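You operate a simulated robot arm through the tools that you are given. There is no shell and no other tool. Be economical: measure what you need, move in short steps, check, and stop when the job is done.

You run a simulated two-armed robot. Do the job below in one go: nothing can be reset, and whatever is moved stays where it is left.

TASK
Put the steel block that says "62" from the grey island bench on top of the grey cylinder there and the steel block marked "95" on the white card there. Take the hand pad on the steel table and put it away on the front left of the wide bench. Stack the 141 ml core piece from the draining board on top of the 94 ml core piece. Open the clear cover. Do these in any order.

It is judged by the outcome, as a careful person would: the job done as asked, and still so three seconds after it is handed in. It fails if anything else is knocked over, pushed out of place, dropped, spilled or broken. A push-on lid holds only when it is set on centred and level and pressed home; a screw cap is set on level and turned clockwise until tight.

THE ROBOT
Two 6-joint arms with two-finger parallel grippers on one trunk, on a base that drives. Base frame: it is fixed to the floor where the robot stands at the start and does not move with it; the origin is under the middle of the robot, x ahead of it, y to its left, z up; the surface under the hand at the start is at about z = 860. Lengths are in mm, angles in rad, forces in N, time in s.
The left shoulder is at the start at [80, 216, 1610], the right one opposite. With the tool pointing down near the work surface each hand reaches from about 100 to 680 mm from the robot's upright axis, wherever it stands, measured 20 degrees to its own side. Places, roughly: card [500, 250, 750]; clear cover [-1700, 4000, 900]; core piece [-1750, -3500, 1000]; cylinder [500, -250, 1000]; front left of the wide bench [-1600, 4600, 900]; hand pad (6x5x5 cm) [-1200, 300, 900]; steel block [500, 0, 1000]. Payload 3.43 kg a hand.
The TCP of each hand is the grasp point between the finger pads, 30 mm short of the fingertips. In the tool frame z runs along the fingers and y along their closing line. The gripper opens to 94 mm. The fingers are 28 mm wide and 10 mm thick; the gripper's body (50 by 96 mm) begins 55 mm behind the TCP.
Orientation is told as [roll, pitch, yaw] about the base's x, y, z axes, in that order, counted from this pose: with the fingers straight down and closing along the base's y, the tool's x points along the base's -x, its y along +y and its z along -z.

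THE INTERFACE
- The arms move only by the tool step_arm. It takes "left_commands", "right_commands" or both (then of equal length, played together; a hand with none holds still); each is a list of rows, each a list of 3 entries, a list of its own where there are three numbers: the shift along the base's x, y, z in mm, then the turn, a rotation vector about the base's x, y, z in rad, then the opening, from 0 (shut) to 1 (fully open). In form: [[[x, y, z], [ax, ay, az], claw], ...]. A call has 1 to 20 rows; each row is the pose to reach, as a shift and turn from the pose commanded when the call began. Rows are played at 5 a second. More than 50 mm and 0.15 rad between two rows, or a gripper value outside its range, and nothing of the call is played. A pose out of reach is approached as far as the arm can. The call stops where the force on the tool passes 40 N (or 10 N more than at its start, if that is more) or the arm is blocked; 0.2 s more then pass. The fingers move at their own pace (about 72 mm/s each) and stop on an object; they squeeze with about 34 N. The grip force told is the motor's: it shows also when the fingers shut on nothing. Time passes only in rows, and 0.2 s behind the last, so rows that repeat a pose let the fingers close. It gives the time, the measured TCP pose, the force on the tool (base axes), the opening and the grip force at its end, in the units of the frame above (readings bear some noise), with the torque about the TCP (base axes, N m) and any sound that the robot's microphone picked up.
- Cameras (640 x 400 px; columns grow to the right, rows downward): "scene" is now at [103.2, -13.4, 1762.2]; the picture's right is [-0.19, -0.98, 0.00], its down [-0.79, 0.15, -0.60] and it looks along [0.59, -0.11, -0.80] (base axes); focal length 268 px, centre (320, 200). "left" rides on the left gripper at [76, -14, -102] in its tool frame; the picture's right is [0.18, 0.98, 0.00], its down [-0.75, 0.14, -0.64] and it looks along [-0.63, 0.12, 0.77] (tool axes); focal length 243 px, centre (320, 200). "right" rides on the right gripper at [76, 14, -102] in its tool frame; the picture's right is [-0.18, 0.98, 0.00], its down [-0.75, -0.14, -0.64] and it looks along [-0.63, -0.12, 0.77] (tool axes); focal length 243 px, centre (320, 200). There is no depth. A picture from a camera that has moved, and an enlarged one, comes with that camera's place and axes in the base frame and with its lens.
- grab_frame(camera): a new picture of that camera. The clock stands still meanwhile.
- raise_lower(by): slides the trunk up (or, below 0, down) by that many mm; the arms and the scene camera ride with it, the base frame stays. It gives what a move gives, with no picture.
- drive_base(legs): drives the robot by 1 to 6 legs, each [ahead, left, turn to the left] in mm, mm and rad, along the robot's own axes; the way and the turn of a leg run together, so that a leg with both is an arc; at most 1500 mm and 3.142 rad a leg. The arms and the cameras ride along, it lands a little off, and it stops where it bumps. It gives what a move gives.
- head_to(pan, tilt): turns the head with the scene camera to pan (to the left, within 1.501 rad either way) and tilt (down, from -0.506 to 1.204), counted from straight ahead of the robot. It gives what a move gives.
- close_up(camera, box): a new picture of the part [left, top, right, bottom] of that camera's present view, enlarged. The clock stands still meanwhile.
- job_done(): hands the job in; it is judged then, once.

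Go step by step. Nothing tells you exact positions but the pictures and the camera data: compare them with the known pose of the tool, close in by small moves and look again before you grip or let go. The budget is 165 turns and 122 pictures, counting those below and the enlarged ones. Unless the task says otherwise, let go and move clear before handing in.

The tools are called as name(argument=value, ...) on one line, values as JSON. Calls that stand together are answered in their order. step_arm: Moves the arms, as the interface text tells. Its arguments: {"type":"object","properties":{"left_commands":{"type":"array"},"right_commands":{"type":"array"}},"required":[]} The other tools are called the same way: raise_lower (by) slides the trunk up or down; drive_base (legs) drives the base; head_to (pan, tilt) turns the head that bears the scene camera; grab_frame (camera) takes a picture; close_up (camera, box) takes an enlarged picture of a part of a camera's view; job_done () hands the job in.

At the start:

```text
t: 0.0
left_eef_pos: [597.2, 227.7, 1088.0]
left_tool_rot: [-0.001, -0.001, -0.002]
left_contact_force: [0.3, 0.4, 0.1]
left_wrist_torque: [0.0, 0.01, 0.03]
left_opening: 94.0
left_finger_force: 0.0
right_eef_pos: [563.9, -245.2, 1088.2]
right_tool_rot: [-0.001, 0.0, 0.0]
right_contact_force: [0.1, -0.9, 0.1]
right_wrist_torque: [0.01, -0.02, -0.01]
right_opening: 93.9
right_finger_force: 0.0
trunk travel left (down, up): [-840.0, 0.0]
robot x, y, heading: [0.6, -0.2, -0.0]
head pan, tilt: [-0.19, 0.927]
```

scene: 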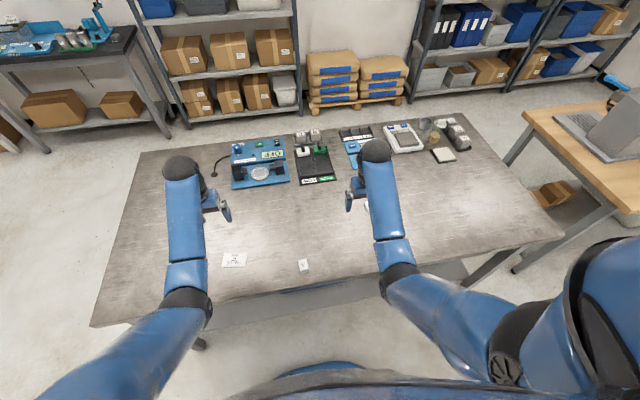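
right: 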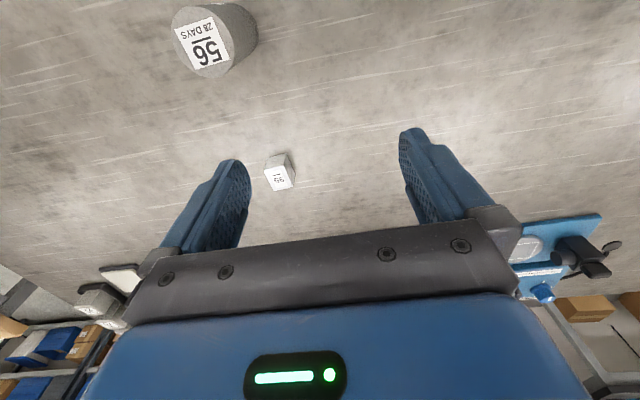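
left: 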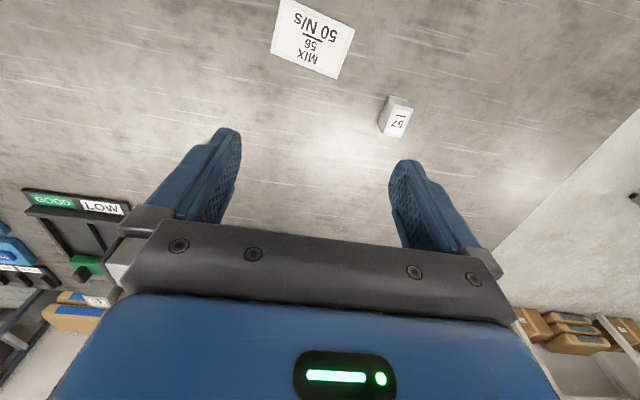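

The bench holds several small blocks, a cylinder and a card. I'll zoom in to read the labels.

close_up(camera="right", box=[150, 0, 350, 200])

close_up(camera="left", box=[250, 0, 450, 150])

close_up(camera="scene", box=[200, 100, 500, 300])

```text
2.00 times, centred on (250, 100) of right
camera zoom: at [488.6, -230.2, 1191.4], right [0.18, 0.98, 0.0], down [0.75, -0.14, 0.64], along [0.63, -0.12, -0.77], focal length 485 px, centre (460, 400)
```

zoom: 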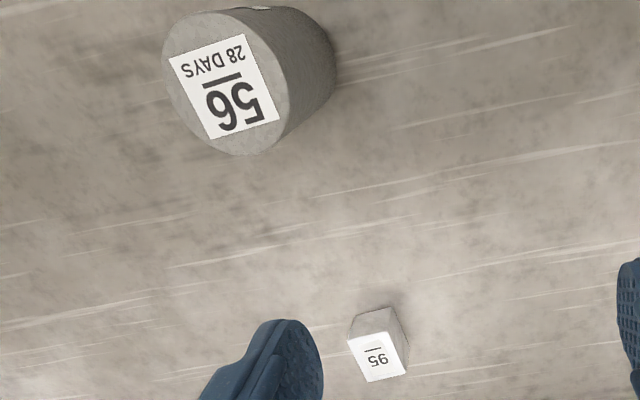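

```text
2.67 times, centred on (350, 75) of left
camera zoom: at [518.3, 213.8, 1190.4], right [-0.18, 0.98, 0.0], down [0.75, 0.14, 0.64], along [0.63, 0.12, -0.77], focal length 647 px, centre (240, 533)
```

zoom: 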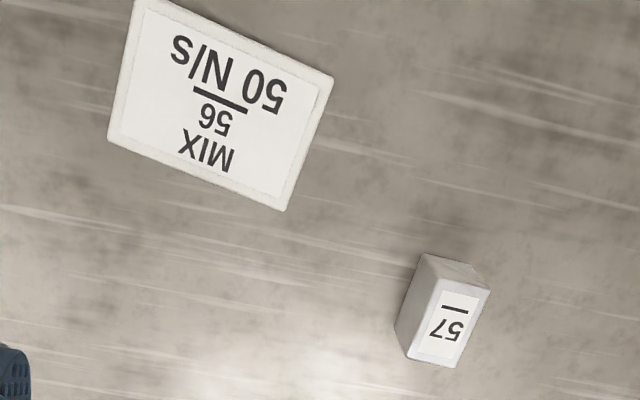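

```text
2.00 times, centred on (350, 200) of scene
camera zoom: at [103.2, -13.4, 1762.2], right [-0.19, -0.98, 0.0], down [-0.79, 0.15, -0.6], along [0.59, -0.11, -0.8], focal length 535 px, centre (260, 200)
```

zoom: 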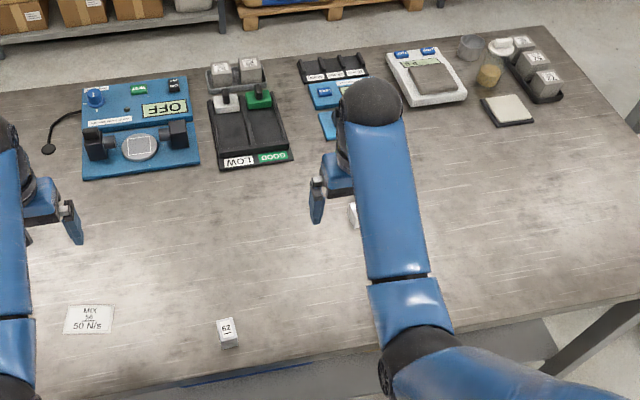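

I need to read the 95/56 block with its underline for orientation.

close_up(camera="right", box=[255, 145, 305, 195])

```text
8.00 times, centred on (280, 170) of right
camera zoom: at [488.6, -230.2, 1191.4], right [0.18, 0.98, 0.0], down [0.75, -0.14, 0.64], along [0.63, -0.12, -0.77], focal length 1941 px, centre (640, 440)
```

zoom: 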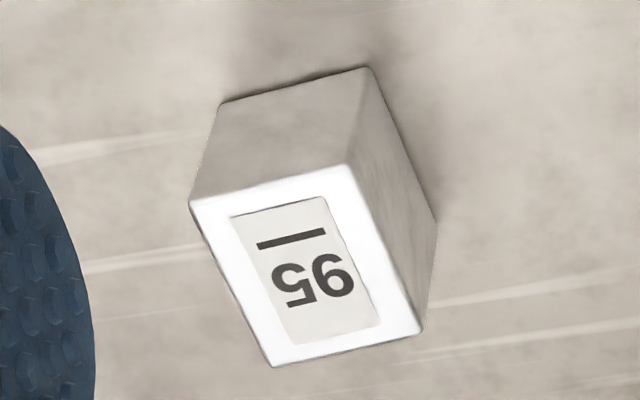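

Block 62 is around [483,-24], block 95 around [680,-328], cylinder around [498,-327] with its top at about 960, and the card around [557,213]. I'll bring the right hand over block 62.

step_arm(right_commands=[[[-16, 44, 0], [0, 0, 0], 1], [[-32, 88, 0], [0, 0, 0], 1], [[-48, 132, 0], [0, 0, 0], 1], [[-64, 176, 0], [0, 0, 0], 1], [[-81, 221, -30], [0, 0, 0], 1], [[-81, 221, -68], [0, 0, 0], 1], [[-81, 221, -88], [0, 0, 0], 1], [[-81, 221, -88], [0, 0, 0], 1]])

grab_frame(camera="right")

grab_frame(camera="scene")

```text
refused: row 5 steps farther than a row can; nothing moved
```

```text
114 pictures are left
camera right: at [488.6, -230.2, 1191.4], right [0.18, 0.98, 0.0], down [0.75, -0.14, 0.64], along [0.63, -0.12, -0.77], focal length 243 px, centre (320, 200)
```

right: 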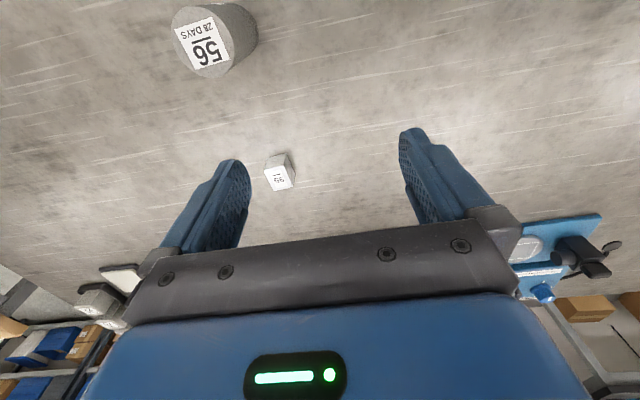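

```text
113 pictures are left
camera scene: at [103.2, -13.4, 1762.2], right [-0.19, -0.98, 0.0], down [-0.79, 0.15, -0.6], along [0.59, -0.11, -0.8], focal length 268 px, centre (320, 200)
```

scene: 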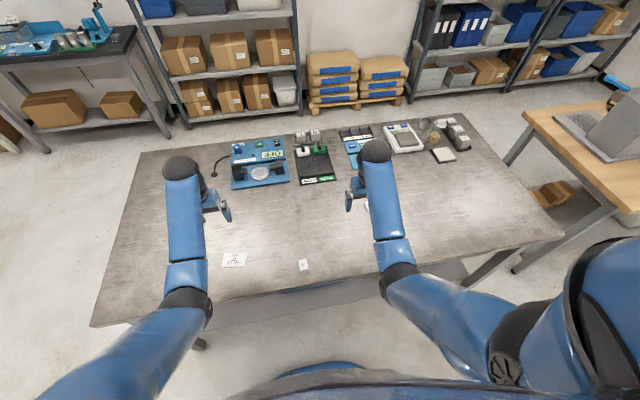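

The last row step was too long, so nothing moved. I'll repeat it with shorter steps.

step_arm(right_commands=[[[-16, 44, 0], [0, 0, 0], 1], [[-32, 88, 0], [0, 0, 0], 1], [[-48, 132, 0], [0, 0, 0], 1], [[-64, 176, 0], [0, 0, 0], 1], [[-81, 221, 0], [0, 0, 0], 1], [[-81, 221, -44], [0, 0, 0], 1], [[-81, 221, -88], [0, 0, 0], 1], [[-81, 221, -88], [0, 0, 0], 1]])

grab_frame(camera="right")

grab_frame(camera="scene")

```text
t: 1.8
left_eef_pos: [594.8, 228.7, 1088.5]
left_tool_rot: [-0.001, 0.0, -0.001]
left_contact_force: [-0.9, 1.0, -0.1]
left_wrist_torque: [0.04, 0.0, 0.01]
left_opening: 94.2
left_finger_force: 0.0
right_eef_pos: [485.0, -22.3, 997.9]
right_tool_rot: [-0.001, 0.001, 0.0]
right_contact_force: [-0.2, 0.2, 0.8]
right_wrist_torque: [-0.05, -0.01, -0.02]
right_opening: 94.0
right_finger_force: 0.2
right hand out of reach, approached as far as the arm can: row 1, 2, 3, 4, 5
trunk travel left (down, up): [-840.0, 0.0]
robot x, y, heading: [2.6, 0.6, 0.001]
head pan, tilt: [-0.19, 0.927]
```

```text
112 pictures are left
camera right: at [409.0, -7.7, 1101.1], right [0.18, 0.98, 0.0], down [0.75, -0.14, 0.64], along [0.63, -0.12, -0.77], focal length 243 px, centre (320, 200)
```

right: 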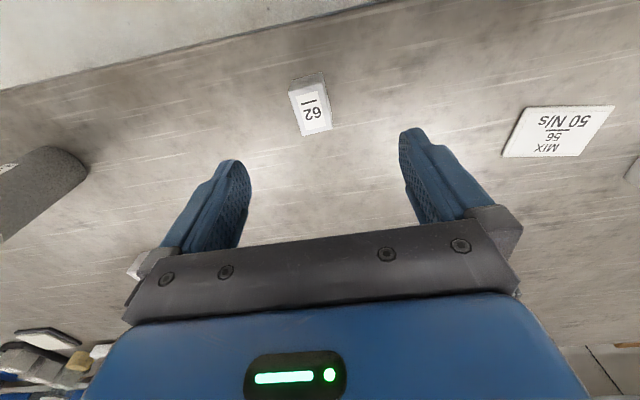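

```text
111 pictures are left
camera scene: at [103.5, -12.5, 1762.2], right [-0.19, -0.98, 0.0], down [-0.79, 0.15, -0.6], along [0.59, -0.11, -0.8], focal length 268 px, centre (320, 200)
```

scene: 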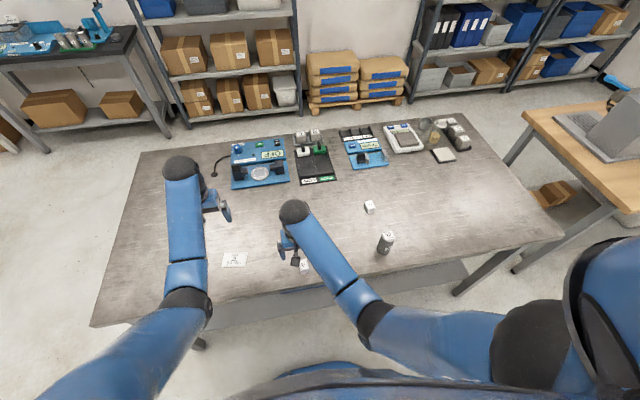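

Block 62 is right below the hand. I'll zoom in for its exact pose and for the cylinder top.

close_up(camera="right", box=[270, 60, 350, 140])

close_up(camera="scene", box=[345, 195, 425, 265])

```text
5.00 times, centred on (310, 100) of right
camera zoom: at [409.0, -7.7, 1101.1], right [0.18, 0.98, 0.0], down [0.75, -0.14, 0.64], along [0.63, -0.12, -0.77], focal length 1213 px, centre (370, 700)
```

zoom: 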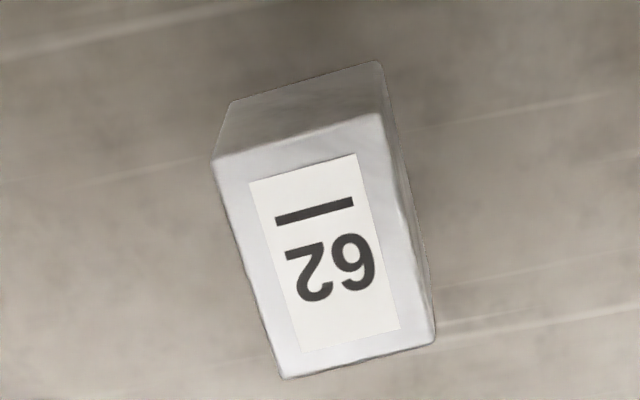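

```text
5.71 times, centred on (385, 230) of scene
camera zoom: at [103.5, -12.5, 1762.2], right [-0.19, -0.98, 0.0], down [-0.79, 0.15, -0.6], along [0.59, -0.11, -0.8], focal length 1528 px, centre (-51, 29)
```

zoom: 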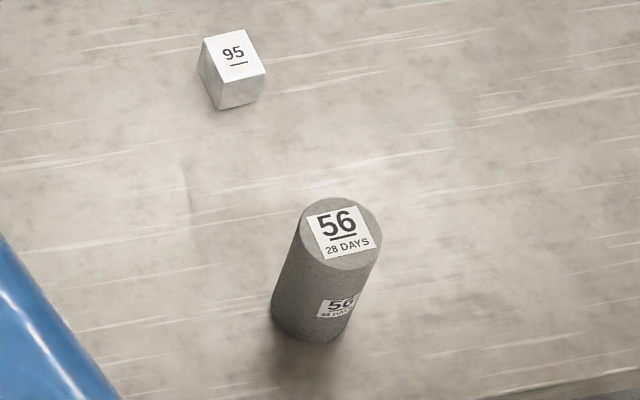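

Block 62 top is at [480,-29,895], about 38x28 mm, turned about 0.075 rad. I'll descend and check just above it.

step_arm(right_commands=[[[-5, -6, -20], [0, 0, 0.075], 1], [[-5, -6, -50], [0, 0, 0.075], 1], [[-5, -6, -55], [0, 0, 0.075], 1]])

grab_frame(camera="right")

```text
t: 2.6
left_eef_pos: [596.9, 228.0, 1089.0]
left_tool_rot: [0.001, 0.001, -0.001]
left_contact_force: [0.7, -0.3, 0.1]
left_wrist_torque: [0.05, 0.02, -0.01]
left_opening: 94.1
left_finger_force: 0.1
right_eef_pos: [477.5, -29.4, 944.5]
right_tool_rot: [0.001, 0.002, 0.074]
right_contact_force: [-0.8, -0.7, -0.4]
right_wrist_torque: [0.0, -0.01, 0.02]
right_opening: 94.0
right_finger_force: 0.0
trunk travel left (down, up): [-840.0, 0.0]
robot x, y, heading: [4.2, 0.5, -0.005]
head pan, tilt: [-0.19, 0.927]
```

```text
108 pictures are left
camera right: at [402.1, -21.2, 1047.7], right [0.11, 0.99, 0.0], down [0.76, -0.08, 0.64], along [0.64, -0.07, -0.77], focal length 243 px, centre (320, 200)
```

right: 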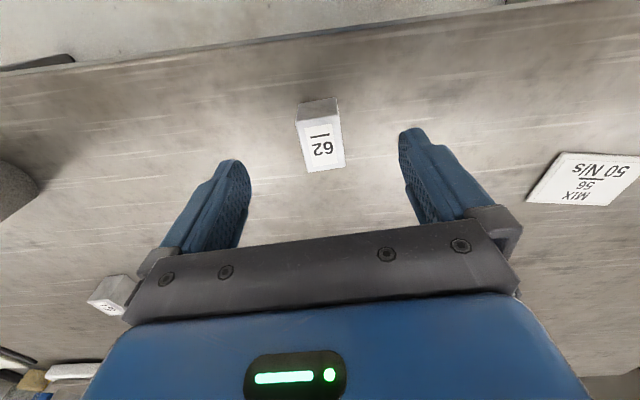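

Well centred. I'll descend to 900 and close.

step_arm(right_commands=[[[3, 0, -25], [0, 0, 0], 1], [[3, 0, -45], [0, 0, 0], 1], [[3, 0, -45], [0, 0, 0], 0.2], [[3, 0, -45], [0, 0, 0], 0], [[3, 0, -45], [0, 0, 0], 0], [[3, 0, -45], [0, 0, 0], 0]])

grab_frame(camera="right")

```text
t: 4.0
left_eef_pos: [596.5, 228.2, 1088.8]
left_tool_rot: [0.001, 0.001, -0.001]
left_contact_force: [0.2, 0.6, -0.1]
left_wrist_torque: [-0.01, -0.01, 0.02]
left_opening: 93.9
left_finger_force: 0.0
right_eef_pos: [479.6, -29.5, 901.2]
right_tool_rot: [0.0, 0.001, 0.075]
right_contact_force: [-1.0, -0.4, 0.3]
right_wrist_torque: [0.03, -0.05, -0.01]
right_opening: 28.6
right_finger_force: 34.3
trunk travel left (down, up): [-840.0, 0.0]
robot x, y, heading: [0.3, -0.3, 0.004]
head pan, tilt: [-0.19, 0.927]
```

```text
107 pictures are left
camera right: at [404.6, -21.1, 1003.7], right [0.11, 0.99, 0.0], down [0.76, -0.08, 0.64], along [0.64, -0.07, -0.77], focal length 243 px, centre (320, 200)
```

right: 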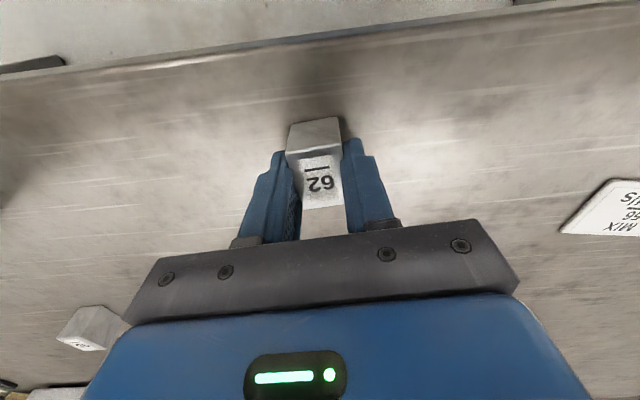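

Gripped (28.6 mm). I'll lift and carry it toward the cylinder.

step_arm(right_commands=[[[0, 0, 45], [0, 0, 0], 0], [[0, 0, 90], [0, 0, 0], 0], [[0, 0, 135], [0, 0, 0], 0], [[0, 0, 180], [0, 0, 0], 0], [[3, -45, 180], [0, 0, 0], 0], [[6, -90, 180], [0, 0, 0], 0], [[9, -135, 180], [0, 0, 0], 0], [[12, -180, 180], [0, 0, 0], 0], [[15, -225, 180], [0, 0, 0], 0], [[17, -260, 180], [0, 0, 0], 0], [[19, -297, 180], [0, 0, 0], 0], [[19, -297, 180], [0, 0, 0], 0]])

grab_frame(camera="right")

close_up(camera="scene", box=[340, 160, 460, 270])

```text
t: 6.6
left_eef_pos: [596.5, 227.6, 1089.9]
left_tool_rot: [-0.002, 0.0, 0.002]
left_contact_force: [0.2, 0.6, -1.4]
left_wrist_torque: [0.01, -0.01, 0.02]
left_opening: 93.8
left_finger_force: 0.0
right_eef_pos: [505.4, -330.3, 1068.1]
right_tool_rot: [0.001, -0.001, 0.076]
right_contact_force: [0.6, 0.3, -2.6]
right_wrist_torque: [-0.01, 0.06, -0.01]
right_opening: 28.7
right_finger_force: 33.8
right hand out of reach, approached as far as the arm can: row 4, 5, 6, 7, 8, 9, 10, 11, 12
trunk travel left (down, up): [-840.0, 0.0]
robot x, y, heading: [0.3, 1.2, 0.001]
head pan, tilt: [-0.19, 0.927]
```

```text
106 pictures are left
camera right: at [429.1, -320.7, 1170.1], right [0.11, 0.99, 0.0], down [0.76, -0.08, 0.64], along [0.64, -0.07, -0.77], focal length 243 px, centre (320, 200)
```

right: 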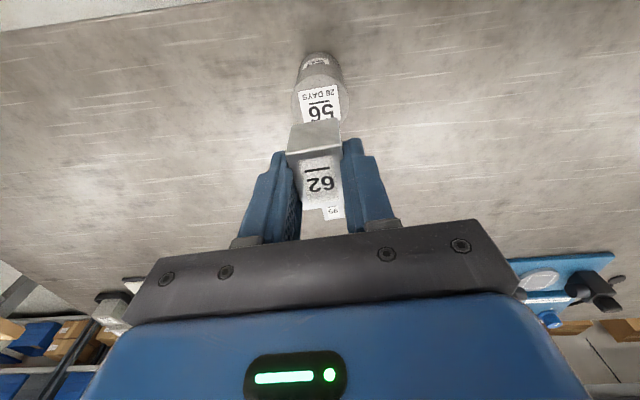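

```text
3.64 times, centred on (400, 215) of scene
camera zoom: at [103.8, -13.8, 1762.2], right [-0.19, -0.98, 0.0], down [-0.79, 0.15, -0.6], along [0.59, -0.11, -0.8], focal length 973 px, centre (29, 146)
```

zoom: 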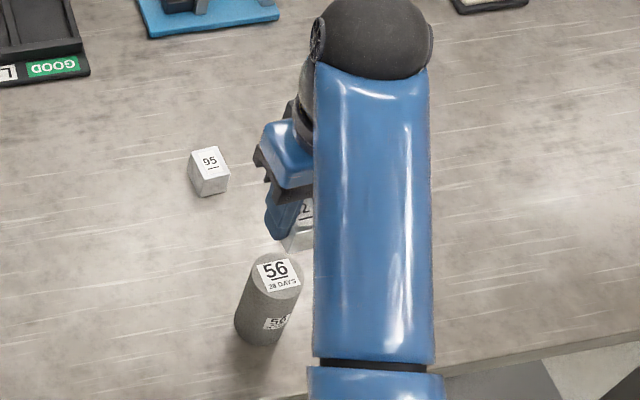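

I'll refine the cylinder centre with a zoom.

close_up(camera="right", box=[270, 40, 370, 140])

```text
4.00 times, centred on (320, 90) of right
camera zoom: at [429.1, -320.7, 1170.1], right [0.11, 0.99, 0.0], down [0.76, -0.08, 0.64], along [0.64, -0.07, -0.77], focal length 970 px, centre (320, 640)
```

zoom: 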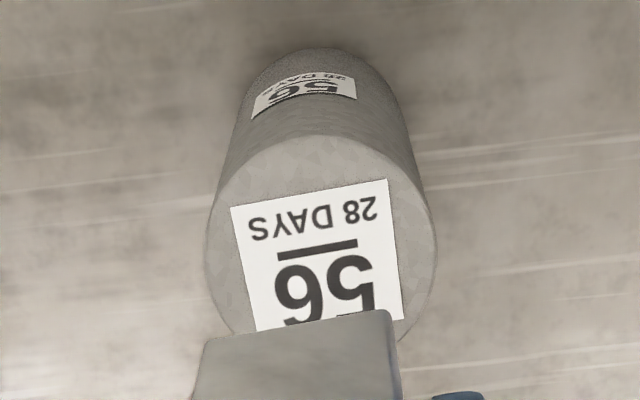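

Cylinder centre is about [500,-327], top 960. I'll lower partway and re-check the measured pose.

step_arm(right_commands=[[[0, 0, -20], [0, 0, 0], 0], [[0, 0, -45], [0, 0, 0], 0], [[0, 0, -45], [0, 0, 0], 0]])

close_up(camera="right", box=[250, 60, 390, 200])

close_up(camera="scene", box=[340, 160, 440, 270])

```text
t: 7.4
left_eef_pos: [594.9, 228.1, 1087.5]
left_tool_rot: [0.0, 0.002, 0.0]
left_contact_force: [0.2, -0.6, 0.2]
left_wrist_torque: [0.01, 0.02, 0.0]
left_opening: 94.2
left_finger_force: 0.1
right_eef_pos: [506.6, -328.9, 1023.5]
right_tool_rot: [0.0, -0.002, 0.075]
right_contact_force: [0.4, -0.4, -3.0]
right_wrist_torque: [0.02, 0.0, -0.03]
right_opening: 28.7
right_finger_force: 34.0
trunk travel left (down, up): [-840.0, 0.0]
robot x, y, heading: [-2.2, 2.7, -0.004]
head pan, tilt: [-0.19, 0.927]
```

```text
2.86 times, centred on (320, 130) of right
camera zoom: at [429.7, -319.6, 1125.7], right [0.11, 0.99, 0.0], down [0.76, -0.08, 0.64], along [0.64, -0.07, -0.77], focal length 693 px, centre (320, 400)
```

zoom: 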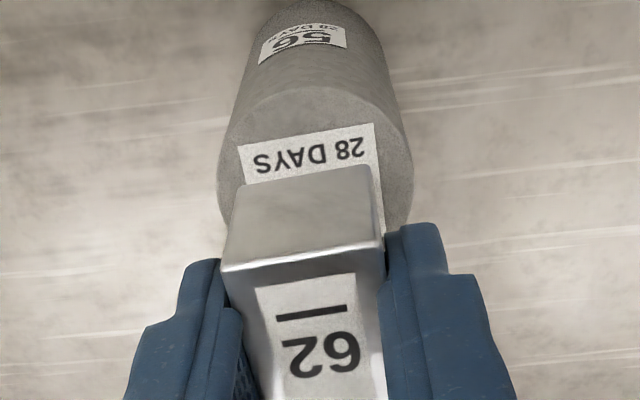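

```text
3.64 times, centred on (390, 215) of scene
camera zoom: at [103.7, -13.4, 1762.2], right [-0.19, -0.98, 0.0], down [-0.79, 0.15, -0.6], along [0.59, -0.11, -0.8], focal length 973 px, centre (66, 146)
```

zoom: 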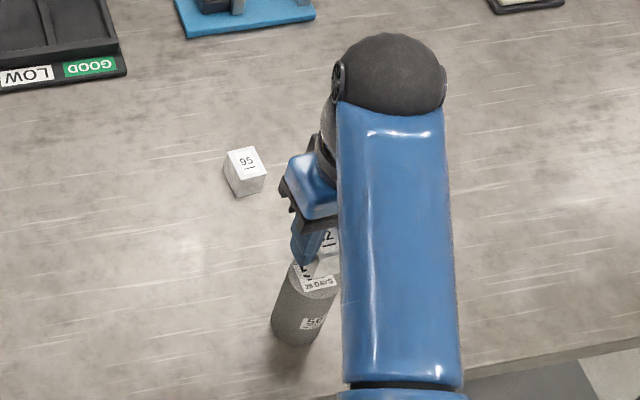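

The block needs to move about -6 in x and +1.5 in y. I'll lower it to just above contact, then touch down gently.

step_arm(right_commands=[[[-6, 1.5, 0], [0, 0, 0], 0], [[-6, 1.5, -12], [0, 0, 0], 0], [[-6, 1.5, -17], [0, 0, 0], 0], [[-6, 1.5, -17], [0, 0, 0], 0]])

close_up(camera="right", box=[250, 60, 390, 200])

```text
t: 8.4
left_eef_pos: [596.9, 228.8, 1088.2]
left_tool_rot: [0.0, -0.001, -0.001]
left_contact_force: [-0.1, -0.2, 0.4]
left_wrist_torque: [0.0, -0.01, 0.01]
left_opening: 94.0
left_finger_force: 0.0
right_eef_pos: [500.3, -325.9, 1004.8]
right_tool_rot: [0.0, 0.0, 0.075]
right_contact_force: [-0.2, 0.2, -2.9]
right_wrist_torque: [-0.03, 0.0, 0.0]
right_opening: 28.9
right_finger_force: 34.0
trunk travel left (down, up): [-840.0, 0.0]
robot x, y, heading: [-1.3, -0.1, 0.001]
head pan, tilt: [-0.19, 0.927]
```

```text
2.86 times, centred on (320, 130) of right
camera zoom: at [424.3, -317.5, 1107.5], right [0.11, 0.99, 0.0], down [0.76, -0.08, 0.64], along [0.64, -0.07, -0.77], focal length 693 px, centre (320, 400)
```

zoom: 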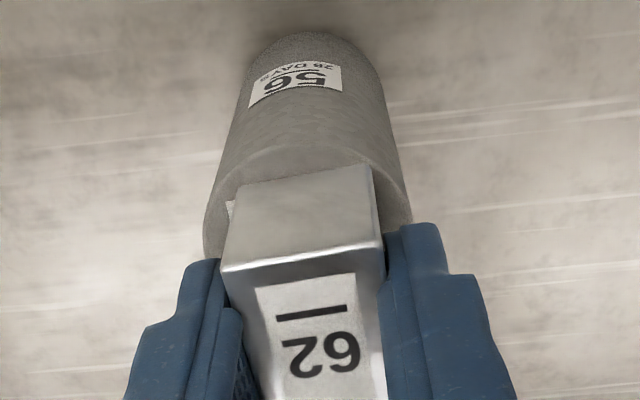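

Looks centred. I'll step down in 1 mm rows until contact.

step_arm(right_commands=[[[0, 0, -1.5], [0, 0, 0], 0], [[0, 0, -3], [0, 0, 0], 0], [[0, 0, -4], [0, 0, 0], 0], [[0, 0, -4], [0, 0, 0], 0]])

```text
t: 9.4
left_eef_pos: [595.2, 227.6, 1089.0]
left_tool_rot: [0.0, -0.001, 0.0]
left_contact_force: [-0.5, 0.2, 0.0]
left_wrist_torque: [-0.02, -0.02, 0.0]
left_opening: 94.1
left_finger_force: 0.0
right_eef_pos: [500.8, -325.9, 1001.3]
right_tool_rot: [0.0, 0.001, 0.074]
right_contact_force: [0.2, -0.2, -3.6]
right_wrist_torque: [-0.03, 0.01, 0.02]
right_opening: 28.7
right_finger_force: 33.5
trunk travel left (down, up): [-840.0, 0.0]
robot x, y, heading: [-1.1, 2.1, -0.002]
head pan, tilt: [-0.19, 0.927]
```

step_arm(right_commands=[[[0, 0, -1], [0, 0, 0], 0], [[0, 0, -1], [0, 0, 0], 0]])

close_up(camera="right", box=[270, 90, 350, 150])

```text
t: 10.0
left_eef_pos: [595.9, 227.6, 1088.3]
left_tool_rot: [0.0, 0.001, -0.002]
left_contact_force: [1.0, -0.5, 0.3]
left_wrist_torque: [0.03, 0.03, -0.01]
left_opening: 94.0
left_finger_force: 0.1
right_eef_pos: [499.3, -325.5, 1000.2]
right_tool_rot: [0.001, -0.003, 0.075]
right_contact_force: [1.4, -0.5, 4.4]
right_wrist_torque: [0.04, 0.0, -0.01]
right_opening: 29.0
right_finger_force: 34.1
trunk travel left (down, up): [-840.0, 0.0]
robot x, y, heading: [1.0, -2.0, -0.003]
head pan, tilt: [-0.19, 0.927]
```

```text
6.67 times, centred on (310, 120) of right
camera zoom: at [423.4, -317.2, 1103.7], right [0.11, 0.99, 0.0], down [0.76, -0.08, 0.64], along [0.64, -0.07, -0.77], focal length 1618 px, centre (387, 733)
```

zoom: 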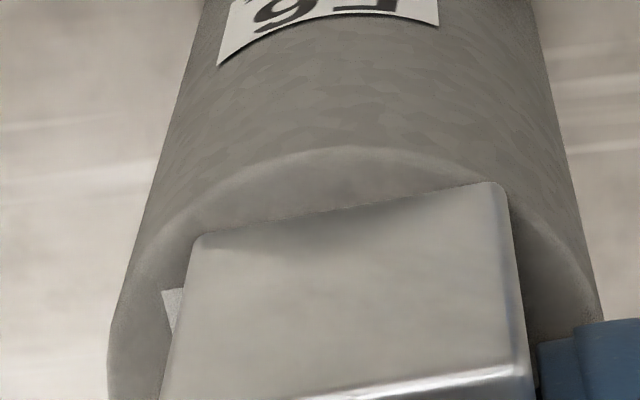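

The force turned positive, so the block is resting. Releasing and rising.

step_arm(right_commands=[[[0, 0, 0], [0, 0, 0], 0.5], [[0, 0, 0], [0, 0, 0], 0.7], [[0, 0, 10], [0, 0, 0], 0.8], [[0, 0, 40], [0, 0, 0], 1], [[0, 0, 65], [0, 0, 0], 1]])

grab_frame(camera="right")

```text
t: 11.2
left_eef_pos: [596.2, 228.2, 1088.1]
left_tool_rot: [0.0, -0.002, 0.002]
left_contact_force: [0.1, -0.2, 0.0]
left_wrist_torque: [0.0, 0.03, 0.01]
left_opening: 94.0
left_finger_force: 0.0
right_eef_pos: [499.7, -327.4, 1066.2]
right_tool_rot: [-0.003, -0.001, 0.074]
right_contact_force: [-0.3, -0.4, 0.0]
right_wrist_torque: [0.02, 0.0, 0.0]
right_opening: 94.0
right_finger_force: 0.0
trunk travel left (down, up): [-840.0, 0.0]
robot x, y, heading: [-4.4, -1.3, 0.006]
head pan, tilt: [-0.19, 0.927]
```

```text
99 pictures are left
camera right: at [423.5, -319.0, 1168.8], right [0.11, 0.99, 0.0], down [0.76, -0.08, 0.64], along [0.64, -0.07, -0.77], focal length 243 px, centre (320, 200)
```

right: 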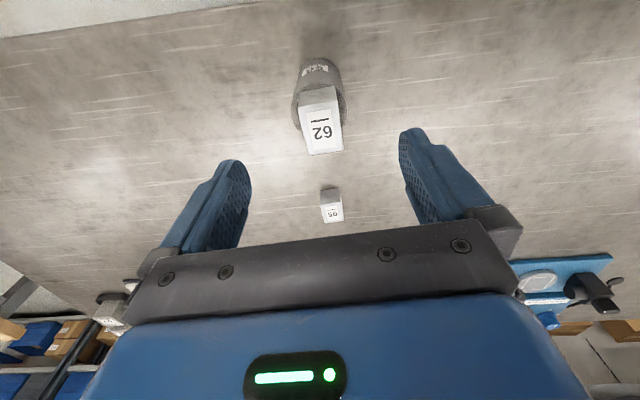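

Block 62 sits on the cylinder. I'll drive 100 mm ahead and 40 mm left so block 95 and the card are both within the right hand's reach.

drive_base(legs=[[100, 40, 0]])

grab_frame(camera="scene")

```text
t: 12.4
left_eef_pos: [684.7, 265.5, 1093.2]
left_tool_rot: [0.002, -0.007, 0.001]
left_contact_force: [0.0, 0.8, 0.0]
left_wrist_torque: [0.0, -0.06, 0.02]
left_opening: 94.1
left_finger_force: 0.1
right_eef_pos: [589.5, -290.4, 1070.1]
right_tool_rot: [-0.001, -0.01, 0.077]
right_contact_force: [-0.2, -0.6, -0.5]
right_wrist_torque: [0.05, -0.04, 0.03]
right_opening: 93.9
right_finger_force: 0.1
trunk travel left (down, up): [-840.0, 0.0]
robot x, y, heading: [94.7, 37.0, 0.005]
head pan, tilt: [-0.19, 0.927]
```

```text
98 pictures are left
camera scene: at [188.0, 21.2, 1763.1], right [-0.19, -0.98, 0.0], down [-0.78, 0.15, -0.61], along [0.6, -0.11, -0.8], focal length 268 px, centre (320, 200)
```

scene: 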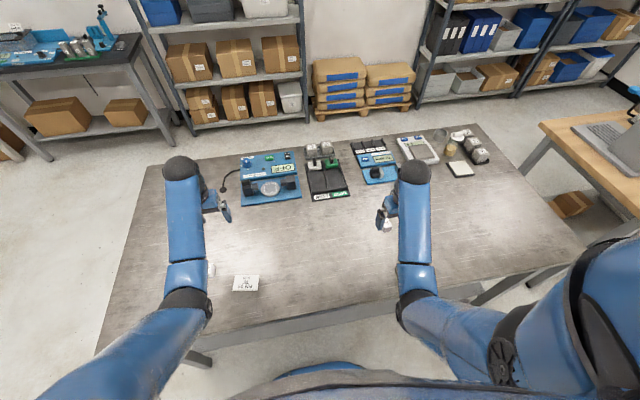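

Next I'll move the right hand above block 95 and look.

step_arm(right_commands=[[[40, -17, 0], [0, 0, 0.02], 1], [[80, -34, 0], [0, 0, 0.04], 1], [[90, -38, -40], [0, 0, 0.04], 1], [[90, -38, -85], [0, 0, 0.04], 1], [[90, -38, -120], [0, 0, 0.04], 1], [[90, -38, -120], [0, 0, 0.04], 1]])

grab_frame(camera="right")

```text
t: 13.8
left_eef_pos: [689.7, 267.7, 1088.3]
left_tool_rot: [-0.001, -0.001, 0.003]
left_contact_force: [-0.3, -0.4, 0.4]
left_wrist_torque: [0.0, 0.02, 0.02]
left_opening: 93.8
left_finger_force: 0.1
right_eef_pos: [685.2, -327.3, 945.3]
right_tool_rot: [0.001, -0.004, 0.116]
right_contact_force: [0.5, -0.2, -0.1]
right_wrist_torque: [0.02, -0.04, -0.01]
right_opening: 94.0
right_finger_force: 0.1
trunk travel left (down, up): [-840.0, 0.0]
robot x, y, heading: [99.3, 36.6, 0.001]
head pan, tilt: [-0.19, 0.927]
```

```text
97 pictures are left
camera right: at [608.8, -322.2, 1048.6], right [0.07, 1.0, 0.0], down [0.76, -0.05, 0.64], along [0.64, -0.04, -0.76], focal length 243 px, centre (320, 200)
```

right: 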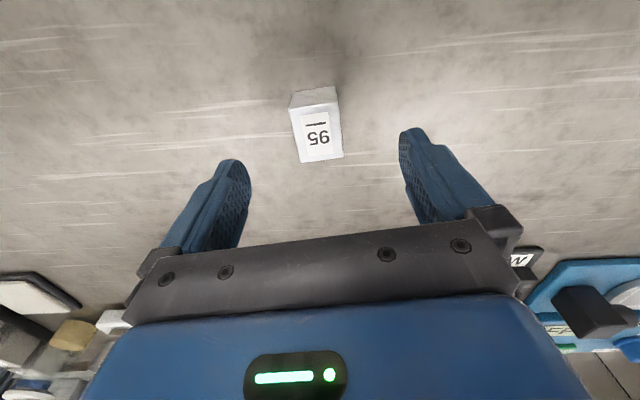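

Aligned except for -6 mm in x. Descend and grip.

step_arm(right_commands=[[[-6, -1, -15], [0, 0, 0], 1], [[-6, -1, -45], [0, 0, 0], 1], [[-6, -1, -45], [0, 0, 0], 0.2], [[-6, -1, -45], [0, 0, 0], 0], [[-6, -1, -45], [0, 0, 0], 0], [[-6, -1, -45], [0, 0, 0], 0]])

grab_frame(camera="right")

close_up(camera="scene", box=[200, 240, 300, 310])

```text
t: 15.2
left_eef_pos: [691.9, 267.3, 1088.3]
left_tool_rot: [0.001, -0.001, 0.002]
left_contact_force: [0.1, 0.1, -0.2]
left_wrist_torque: [0.04, 0.04, 0.0]
left_opening: 94.2
left_finger_force: 0.0
right_eef_pos: [681.5, -327.4, 901.3]
right_tool_rot: [-0.002, -0.004, 0.116]
right_contact_force: [1.5, -0.8, 4.0]
right_wrist_torque: [-0.14, 0.06, 0.01]
right_opening: 31.8
right_finger_force: 33.8
trunk travel left (down, up): [-840.0, 0.0]
robot x, y, heading: [98.7, 37.4, 0.003]
head pan, tilt: [-0.19, 0.927]
```

```text
96 pictures are left
camera right: at [603.8, -321.4, 1003.4], right [0.07, 1.0, 0.0], down [0.76, -0.05, 0.65], along [0.64, -0.04, -0.76], focal length 243 px, centre (320, 200)
```

right: 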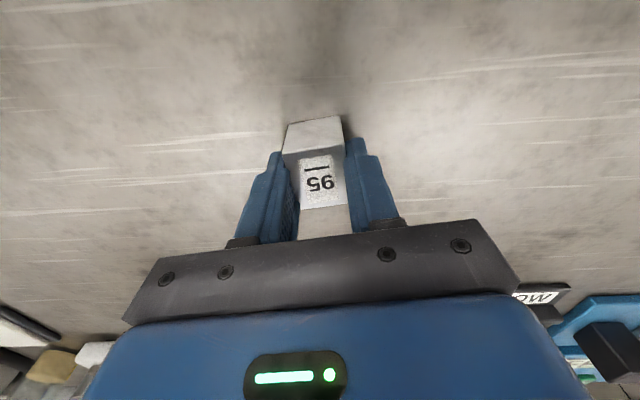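

```text
5.71 times, centred on (250, 275) of scene
camera zoom: at [199.2, 25.7, 1762.3], right [-0.19, -0.98, 0.0], down [-0.79, 0.15, -0.6], along [0.59, -0.11, -0.8], focal length 1528 px, centre (720, -229)
```

zoom: 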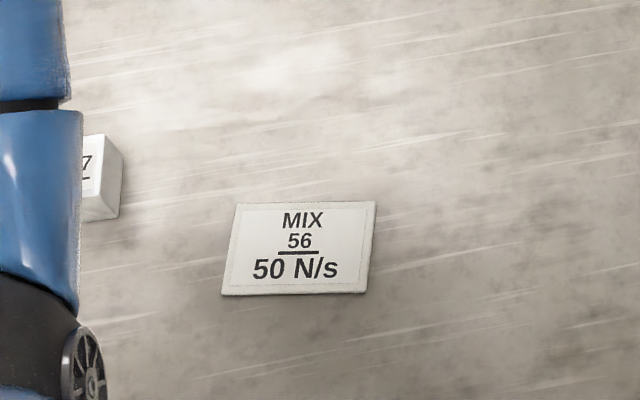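

Gripped (31.8 mm). The card centre is about [558,214] and block 57 about [614,325]. I'll lift, carry block 95 toward the card, and swing the left arm out of the way.

step_arm(right_commands=[[[0, 0, 40], [0, 0, 0], 0], [[0, 0, 80], [0, 0, 0], 0], [[0, 0, 115], [0, 0, 0], 0], [[-10, 45, 115], [0, 0, 0], 0], [[-20, 90, 115], [0, 0, 0], 0], [[-31, 135, 115], [0, 0, 0], 0], [[-41, 180, 115], [0, 0, 0], 0], [[-51, 225, 115], [0, 0, 0], 0], [[-61, 270, 115], [0, 0, 0], 0], [[-72, 315, 115], [0, 0, 0], 0], [[-82, 360, 115], [0, 0, 0], 0], [[-92, 405, 115], [0, 0, 0], 0], [[-102, 450, 115], [0, 0, 0], 0], [[-113, 495, 115], [0, 0, 0], 0], [[-123, 540, 115], [0, 0, 0], 0], [[-123, 540, 115], [0, 0, 0], 0]], left_commands=[[[-21, 36, 0], [0, 0, 0], 1], [[-43, 71, 0], [0, 0, 0], 1], [[-64, 107, 0], [0, 0, 0], 1], [[-86, 143, 0], [0, 0, 0], 1], [[-107, 179, 0], [0, 0, 0], 1], [[-129, 214, 0], [0, 0, 0], 1], [[-150, 250, 0], [0, 0, 0], 1], [[-150, 250, 0], [0, 0, 0], 1], [[-150, 250, 0], [0, 0, 0], 1], [[-150, 250, 0], [0, 0, 0], 1], [[-150, 250, 0], [0, 0, 0], 1], [[-150, 250, 0], [0, 0, 0], 1], [[-150, 250, 0], [0, 0, 0], 1], [[-150, 250, 0], [0, 0, 0], 1], [[-150, 250, 0], [0, 0, 0], 1], [[-150, 250, 0], [0, 0, 0], 1]])

grab_frame(camera="right")

grab_frame(camera="scene")

```text
t: 18.6
left_eef_pos: [546.9, 520.7, 1075.6]
left_tool_rot: [0.002, 0.0, 0.002]
left_contact_force: [0.1, 0.5, -0.2]
left_wrist_torque: [0.02, 0.02, 0.0]
left_opening: 93.8
left_finger_force: 0.0
left hand out of reach, approached as far as the arm can: row 2, 3, 4, 5, 6, 7, 8, 9, 10, 11, 12, 13, 14, 15, 16
right_eef_pos: [557.3, 212.2, 1016.4]
right_tool_rot: [-0.001, -0.004, 0.116]
right_contact_force: [-0.2, -0.6, -3.1]
right_wrist_torque: [-0.01, 0.0, -0.03]
right_opening: 31.4
right_finger_force: 33.5
trunk travel left (down, up): [-840.0, 0.0]
robot x, y, heading: [98.4, 39.5, 0.003]
head pan, tilt: [-0.19, 0.927]
```

```text
94 pictures are left
camera right: at [479.9, 218.2, 1118.3], right [0.07, 1.0, 0.0], down [0.76, -0.05, 0.64], along [0.64, -0.04, -0.76], focal length 243 px, centre (320, 200)
```

right: 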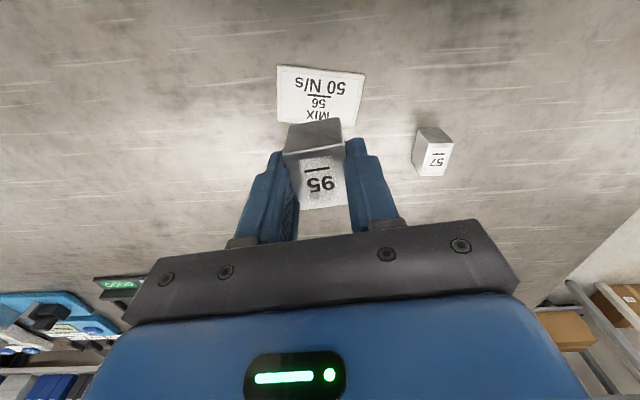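

```text
93 pictures are left
camera scene: at [200.0, 25.6, 1762.2], right [-0.19, -0.98, 0.0], down [-0.79, 0.15, -0.6], along [0.59, -0.11, -0.8], focal length 268 px, centre (320, 200)
```

scene: 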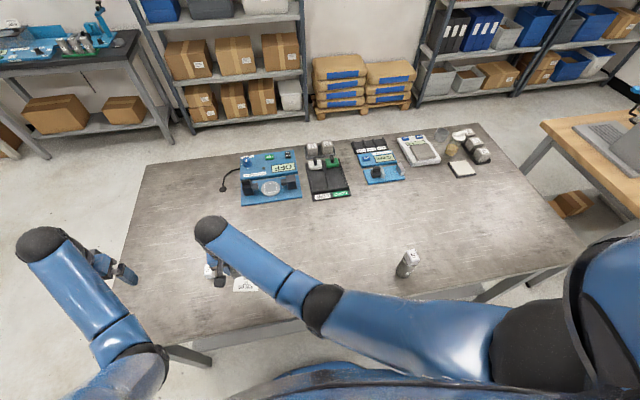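

The card centre is right under the block. I'll lower most of the way, then feel for contact.

step_arm(right_commands=[[[1, 1, -40], [0, 0, 0], 0], [[1, 1, -80], [0, 0, 0], 0], [[1, 1, -98], [0, 0, 0], 0], [[1, 1, -104], [0, 0, 0], 0], [[1, 1, -104], [0, 0, 0], 0]])

grab_frame(camera="right")

```text
t: 19.8
left_eef_pos: [547.8, 521.4, 1074.7]
left_tool_rot: [0.0, -0.001, 0.002]
left_contact_force: [0.6, 1.0, -1.1]
left_wrist_torque: [0.0, -0.01, 0.01]
left_opening: 94.1
left_finger_force: 0.0
right_eef_pos: [559.9, 214.7, 913.1]
right_tool_rot: [0.0, -0.002, 0.118]
right_contact_force: [-0.9, 0.4, -3.4]
right_wrist_torque: [0.0, 0.03, -0.02]
right_opening: 31.4
right_finger_force: 34.3
trunk travel left (down, up): [-840.0, 0.0]
robot x, y, heading: [97.6, 36.6, 0.008]
head pan, tilt: [-0.19, 0.927]
```

```text
92 pictures are left
camera right: at [482.3, 219.8, 1014.3], right [0.07, 1.0, 0.0], down [0.76, -0.05, 0.64], along [0.64, -0.04, -0.77], focal length 243 px, centre (320, 200)
```

right: 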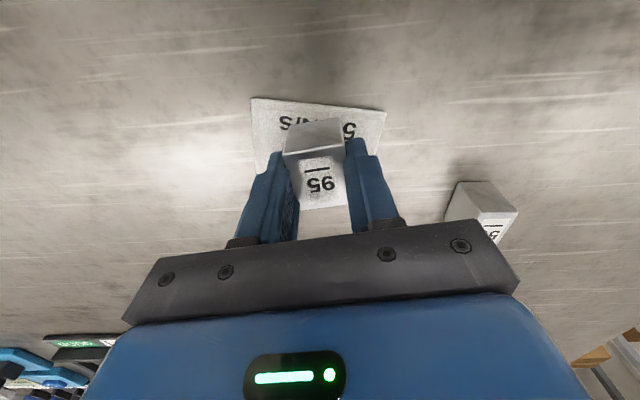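

step_arm(right_commands=[[[0, 0, -2], [0, 0, 0], 0], [[0, 0, -4], [0, 0, 0], 0], [[0, 0, -6], [0, 0, 0], 0], [[0, 0, -7], [0, 0, 0], 0]])

```text
t: 20.8
left_eef_pos: [547.5, 521.7, 1075.2]
left_tool_rot: [0.003, -0.002, 0.002]
left_contact_force: [-0.8, 0.7, -0.3]
left_wrist_torque: [0.0, 0.0, 0.0]
left_opening: 93.8
left_finger_force: 0.1
right_eef_pos: [558.5, 214.7, 905.9]
right_tool_rot: [-0.002, -0.004, 0.117]
right_contact_force: [0.2, 0.5, -2.2]
right_wrist_torque: [0.01, 0.0, 0.0]
right_opening: 31.6
right_finger_force: 33.8
trunk travel left (down, up): [-840.0, 0.0]
robot x, y, heading: [96.4, 35.4, 0.0]
head pan, tilt: [-0.19, 0.927]
```

step_arm(right_commands=[[[0, 0, -1.5], [0, 0, 0], 0], [[0, 0, -3], [0, 0, 0], 0], [[0, 0, -3], [0, 0, 0], 0]])

```text
t: 21.6
left_eef_pos: [544.9, 520.0, 1076.7]
left_tool_rot: [0.001, -0.003, 0.001]
left_contact_force: [-0.1, 0.2, 0.3]
left_wrist_torque: [0.0, -0.01, 0.0]
left_opening: 94.0
left_finger_force: 0.0
right_eef_pos: [559.0, 214.1, 904.3]
right_tool_rot: [0.003, -0.009, 0.118]
right_contact_force: [1.1, -2.0, 19.9]
right_wrist_torque: [-0.11, 0.05, 0.02]
right_opening: 31.6
right_finger_force: 33.2
trunk travel left (down, up): [-840.0, 0.0]
robot x, y, heading: [92.3, 39.0, -0.002]
head pan, tilt: [-0.19, 0.927]
```

In contact with the card. Release and rise.

step_arm(right_commands=[[[0, 0, 1], [0, 0, 0], 0], [[0, 0, 1], [0, 0, 0], 0.5], [[0, 0, 1], [0, 0, 0], 0.7], [[0, 0, 15], [0, 0, 0], 0.8], [[0, 0, 55], [0, 0, 0], 1], [[0, 0, 100], [0, 0, 0], 1], [[0, 0, 140], [0, 0, 0], 1]])

grab_frame(camera="right")

```text
t: 23.2
left_eef_pos: [547.4, 521.1, 1075.0]
left_tool_rot: [-0.002, -0.002, 0.002]
left_contact_force: [0.0, -1.1, 0.5]
left_wrist_torque: [-0.02, 0.0, -0.02]
left_opening: 93.6
left_finger_force: 0.1
right_eef_pos: [557.9, 213.1, 1041.4]
right_tool_rot: [-0.002, -0.003, 0.118]
right_contact_force: [0.3, -0.3, 0.5]
right_wrist_torque: [0.0, -0.01, 0.0]
right_opening: 93.9
right_finger_force: 0.1
trunk travel left (down, up): [-840.0, 0.0]
robot x, y, heading: [96.3, 36.2, -0.002]
head pan, tilt: [-0.19, 0.927]
```

```text
91 pictures are left
camera right: at [481.0, 218.5, 1144.0], right [0.07, 1.0, 0.0], down [0.76, -0.05, 0.64], along [0.64, -0.05, -0.77], focal length 243 px, centre (320, 200)
```

right: 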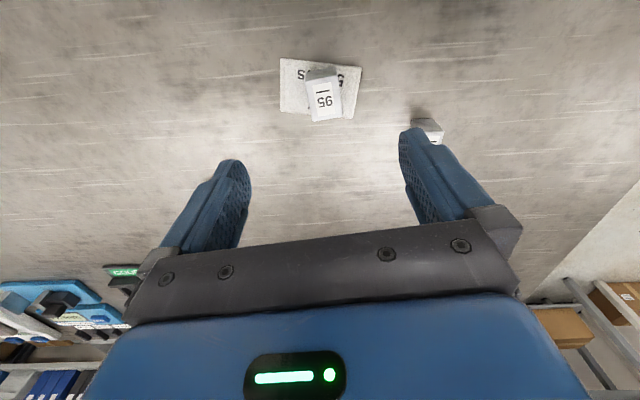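

Both blocks are placed. I'll retract both arms close to the body, then look around for the other stations.

step_arm(right_commands=[[[-20, -40, 0], [0, 0, 0], 1], [[-40, -80, 0], [0, 0, 0], 1], [[-60, -120, 0], [0, 0, 0], 1], [[-80, -160, 0], [0, 0, 0], 1], [[-100, -200, 0], [0, 0, 0], 1], [[-120, -240, 0], [0, 0, -0.03], 1], [[-140, -280, 0], [0, 0, -0.06], 1], [[-160, -320, 0], [0, 0, -0.09], 0.5], [[-200, -340, 0], [0, 0, -0.117], 0], [[-240, -340, 0], [0, 0, -0.117], 0]], left_commands=[[[0, 0, 0], [0, 0, 0], 1], [[0, 0, 0], [0, 0, 0], 1], [[-20, -40, 0], [0, 0, 0], 1], [[-40, -80, 0], [0, 0, 0], 1], [[-60, -120, 0], [0, 0, 0], 1], [[-80, -160, 0], [0, 0, 0], 1], [[-110, -200, 0], [0, 0, 0], 1], [[-140, -240, 0], [0, 0, 0], 0.5], [[-180, -265, 0], [0, 0, 0], 0], [[-225, -265, 0], [0, 0, 0], 0]])

head_to(pan=1.5, tilt=0.45)

grab_frame(camera="scene")

head_to(pan=-1.5, tilt=0.45)

grab_frame(camera="scene")

```text
t: 25.4
left_eef_pos: [320.2, 258.3, 1075.5]
left_tool_rot: [0.0, -0.005, 0.004]
left_contact_force: [0.3, 0.9, -0.3]
left_wrist_torque: [0.0, 0.0, 0.01]
left_opening: 0.0
left_finger_force: 14.9
left hand out of reach, approached as far as the arm can: row 3, 4, 5, 6, 7, 8, 9
right_eef_pos: [312.1, -125.3, 1044.1]
right_tool_rot: [-0.001, -0.006, 0.0]
right_contact_force: [-0.1, 0.1, -0.1]
right_wrist_torque: [-0.01, -0.01, 0.0]
right_opening: 0.0
right_finger_force: 14.7
trunk travel left (down, up): [-840.0, 0.0]
robot x, y, heading: [94.4, 33.9, 0.001]
head pan, tilt: [-0.19, 0.927]
```

```text
t: 27.1
left_eef_pos: [322.6, 257.3, 1074.1]
left_tool_rot: [0.001, 0.001, 0.002]
left_contact_force: [0.6, -1.0, 0.5]
left_wrist_torque: [-0.02, 0.01, 0.02]
left_opening: 0.1
left_finger_force: 32.8
right_eef_pos: [318.3, -124.2, 1043.4]
right_tool_rot: [-0.002, -0.004, 0.0]
right_contact_force: [-0.3, -0.3, 0.3]
right_wrist_torque: [0.0, 0.02, 0.0]
right_opening: 0.0
right_finger_force: 33.5
trunk travel left (down, up): [-840.0, 0.0]
robot x, y, heading: [95.6, 39.0, 0.003]
head pan, tilt: [1.499, 0.45]
```

```text
90 pictures are left
camera scene: at [133.5, 131.1, 1802.5], right [1.0, -0.07, 0.0], down [-0.03, -0.43, -0.9], along [0.06, 0.9, -0.44], focal length 268 px, centre (320, 200)
```

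scene: 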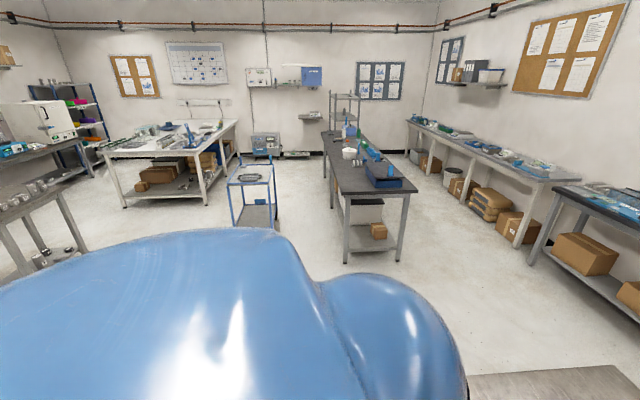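

```text
t: 29.7
left_eef_pos: [323.7, 258.6, 1074.5]
left_tool_rot: [0.0, 0.0, 0.001]
left_contact_force: [-0.6, 0.7, -0.7]
left_wrist_torque: [-0.02, 0.0, 0.02]
left_opening: 0.0
left_finger_force: 32.6
right_eef_pos: [317.2, -123.9, 1044.6]
right_tool_rot: [-0.003, -0.004, 0.001]
right_contact_force: [-0.1, 0.3, 0.5]
right_wrist_torque: [-0.03, -0.04, -0.03]
right_opening: 0.3
right_finger_force: 32.9
trunk travel left (down, up): [-840.0, 0.0]
robot x, y, heading: [95.7, 41.3, -0.001]
head pan, tilt: [-1.499, 0.45]
```

```text
89 pictures are left
camera scene: at [133.4, -52.4, 1802.6], right [-1.0, -0.07, 0.0], down [-0.03, 0.43, -0.9], along [0.07, -0.9, -0.44], focal length 268 px, centre (320, 200)
```

scene: 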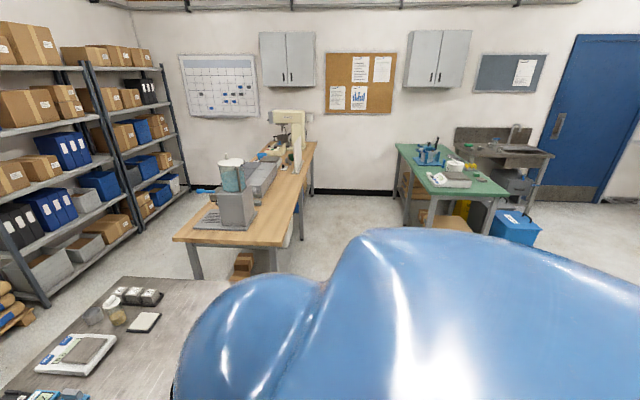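

The wide bench is to the left rear, the sink to the right rear, and the steel table behind me. I'll back off a little, turn around, and look.

drive_base(legs=[[-150, 0, 0], [0, 0, 3.14]])

head_to(pan=0, tilt=0.6)

grab_frame(camera="scene")

```text
t: 38.3
left_eef_pos: [-287.8, -171.0, 1073.9]
left_tool_rot: [-0.001, 0.001, 3.099]
left_contact_force: [0.5, 0.6, 0.6]
left_wrist_torque: [-0.03, -0.01, 0.02]
left_opening: 0.0
left_finger_force: 32.6
right_eef_pos: [-262.9, 210.2, 1043.3]
right_tool_rot: [-0.002, -0.003, 3.099]
right_contact_force: [0.1, -0.3, -1.1]
right_wrist_torque: [-0.04, 0.01, -0.01]
right_opening: 0.0
right_finger_force: 33.0
trunk travel left (down, up): [-840.0, 0.0]
robot x, y, heading: [-47.7, 39.7, 3.102]
head pan, tilt: [-1.499, 0.45]
```

```text
t: 39.9
left_eef_pos: [-286.9, -170.9, 1074.7]
left_tool_rot: [0.0, -0.001, 3.1]
left_contact_force: [-0.4, 0.1, -0.1]
left_wrist_torque: [0.01, -0.02, -0.02]
left_opening: 0.0
left_finger_force: 33.1
right_eef_pos: [-263.2, 209.7, 1044.0]
right_tool_rot: [-0.001, -0.003, 3.097]
right_contact_force: [-0.5, 0.4, 0.5]
right_wrist_torque: [0.02, 0.01, 0.0]
right_opening: 0.0
right_finger_force: 33.2
trunk travel left (down, up): [-840.0, 0.0]
robot x, y, heading: [-48.0, 39.2, 3.101]
head pan, tilt: [0.0, 0.6]
```

```text
88 pictures are left
camera scene: at [-168.7, 43.8, 1789.0], right [0.04, 1.0, 0.0], down [0.56, -0.02, -0.83], along [-0.82, 0.03, -0.56], focal length 268 px, centre (320, 200)
```

scene: 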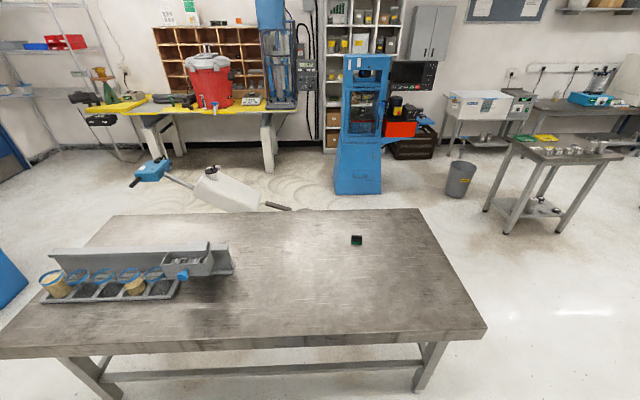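

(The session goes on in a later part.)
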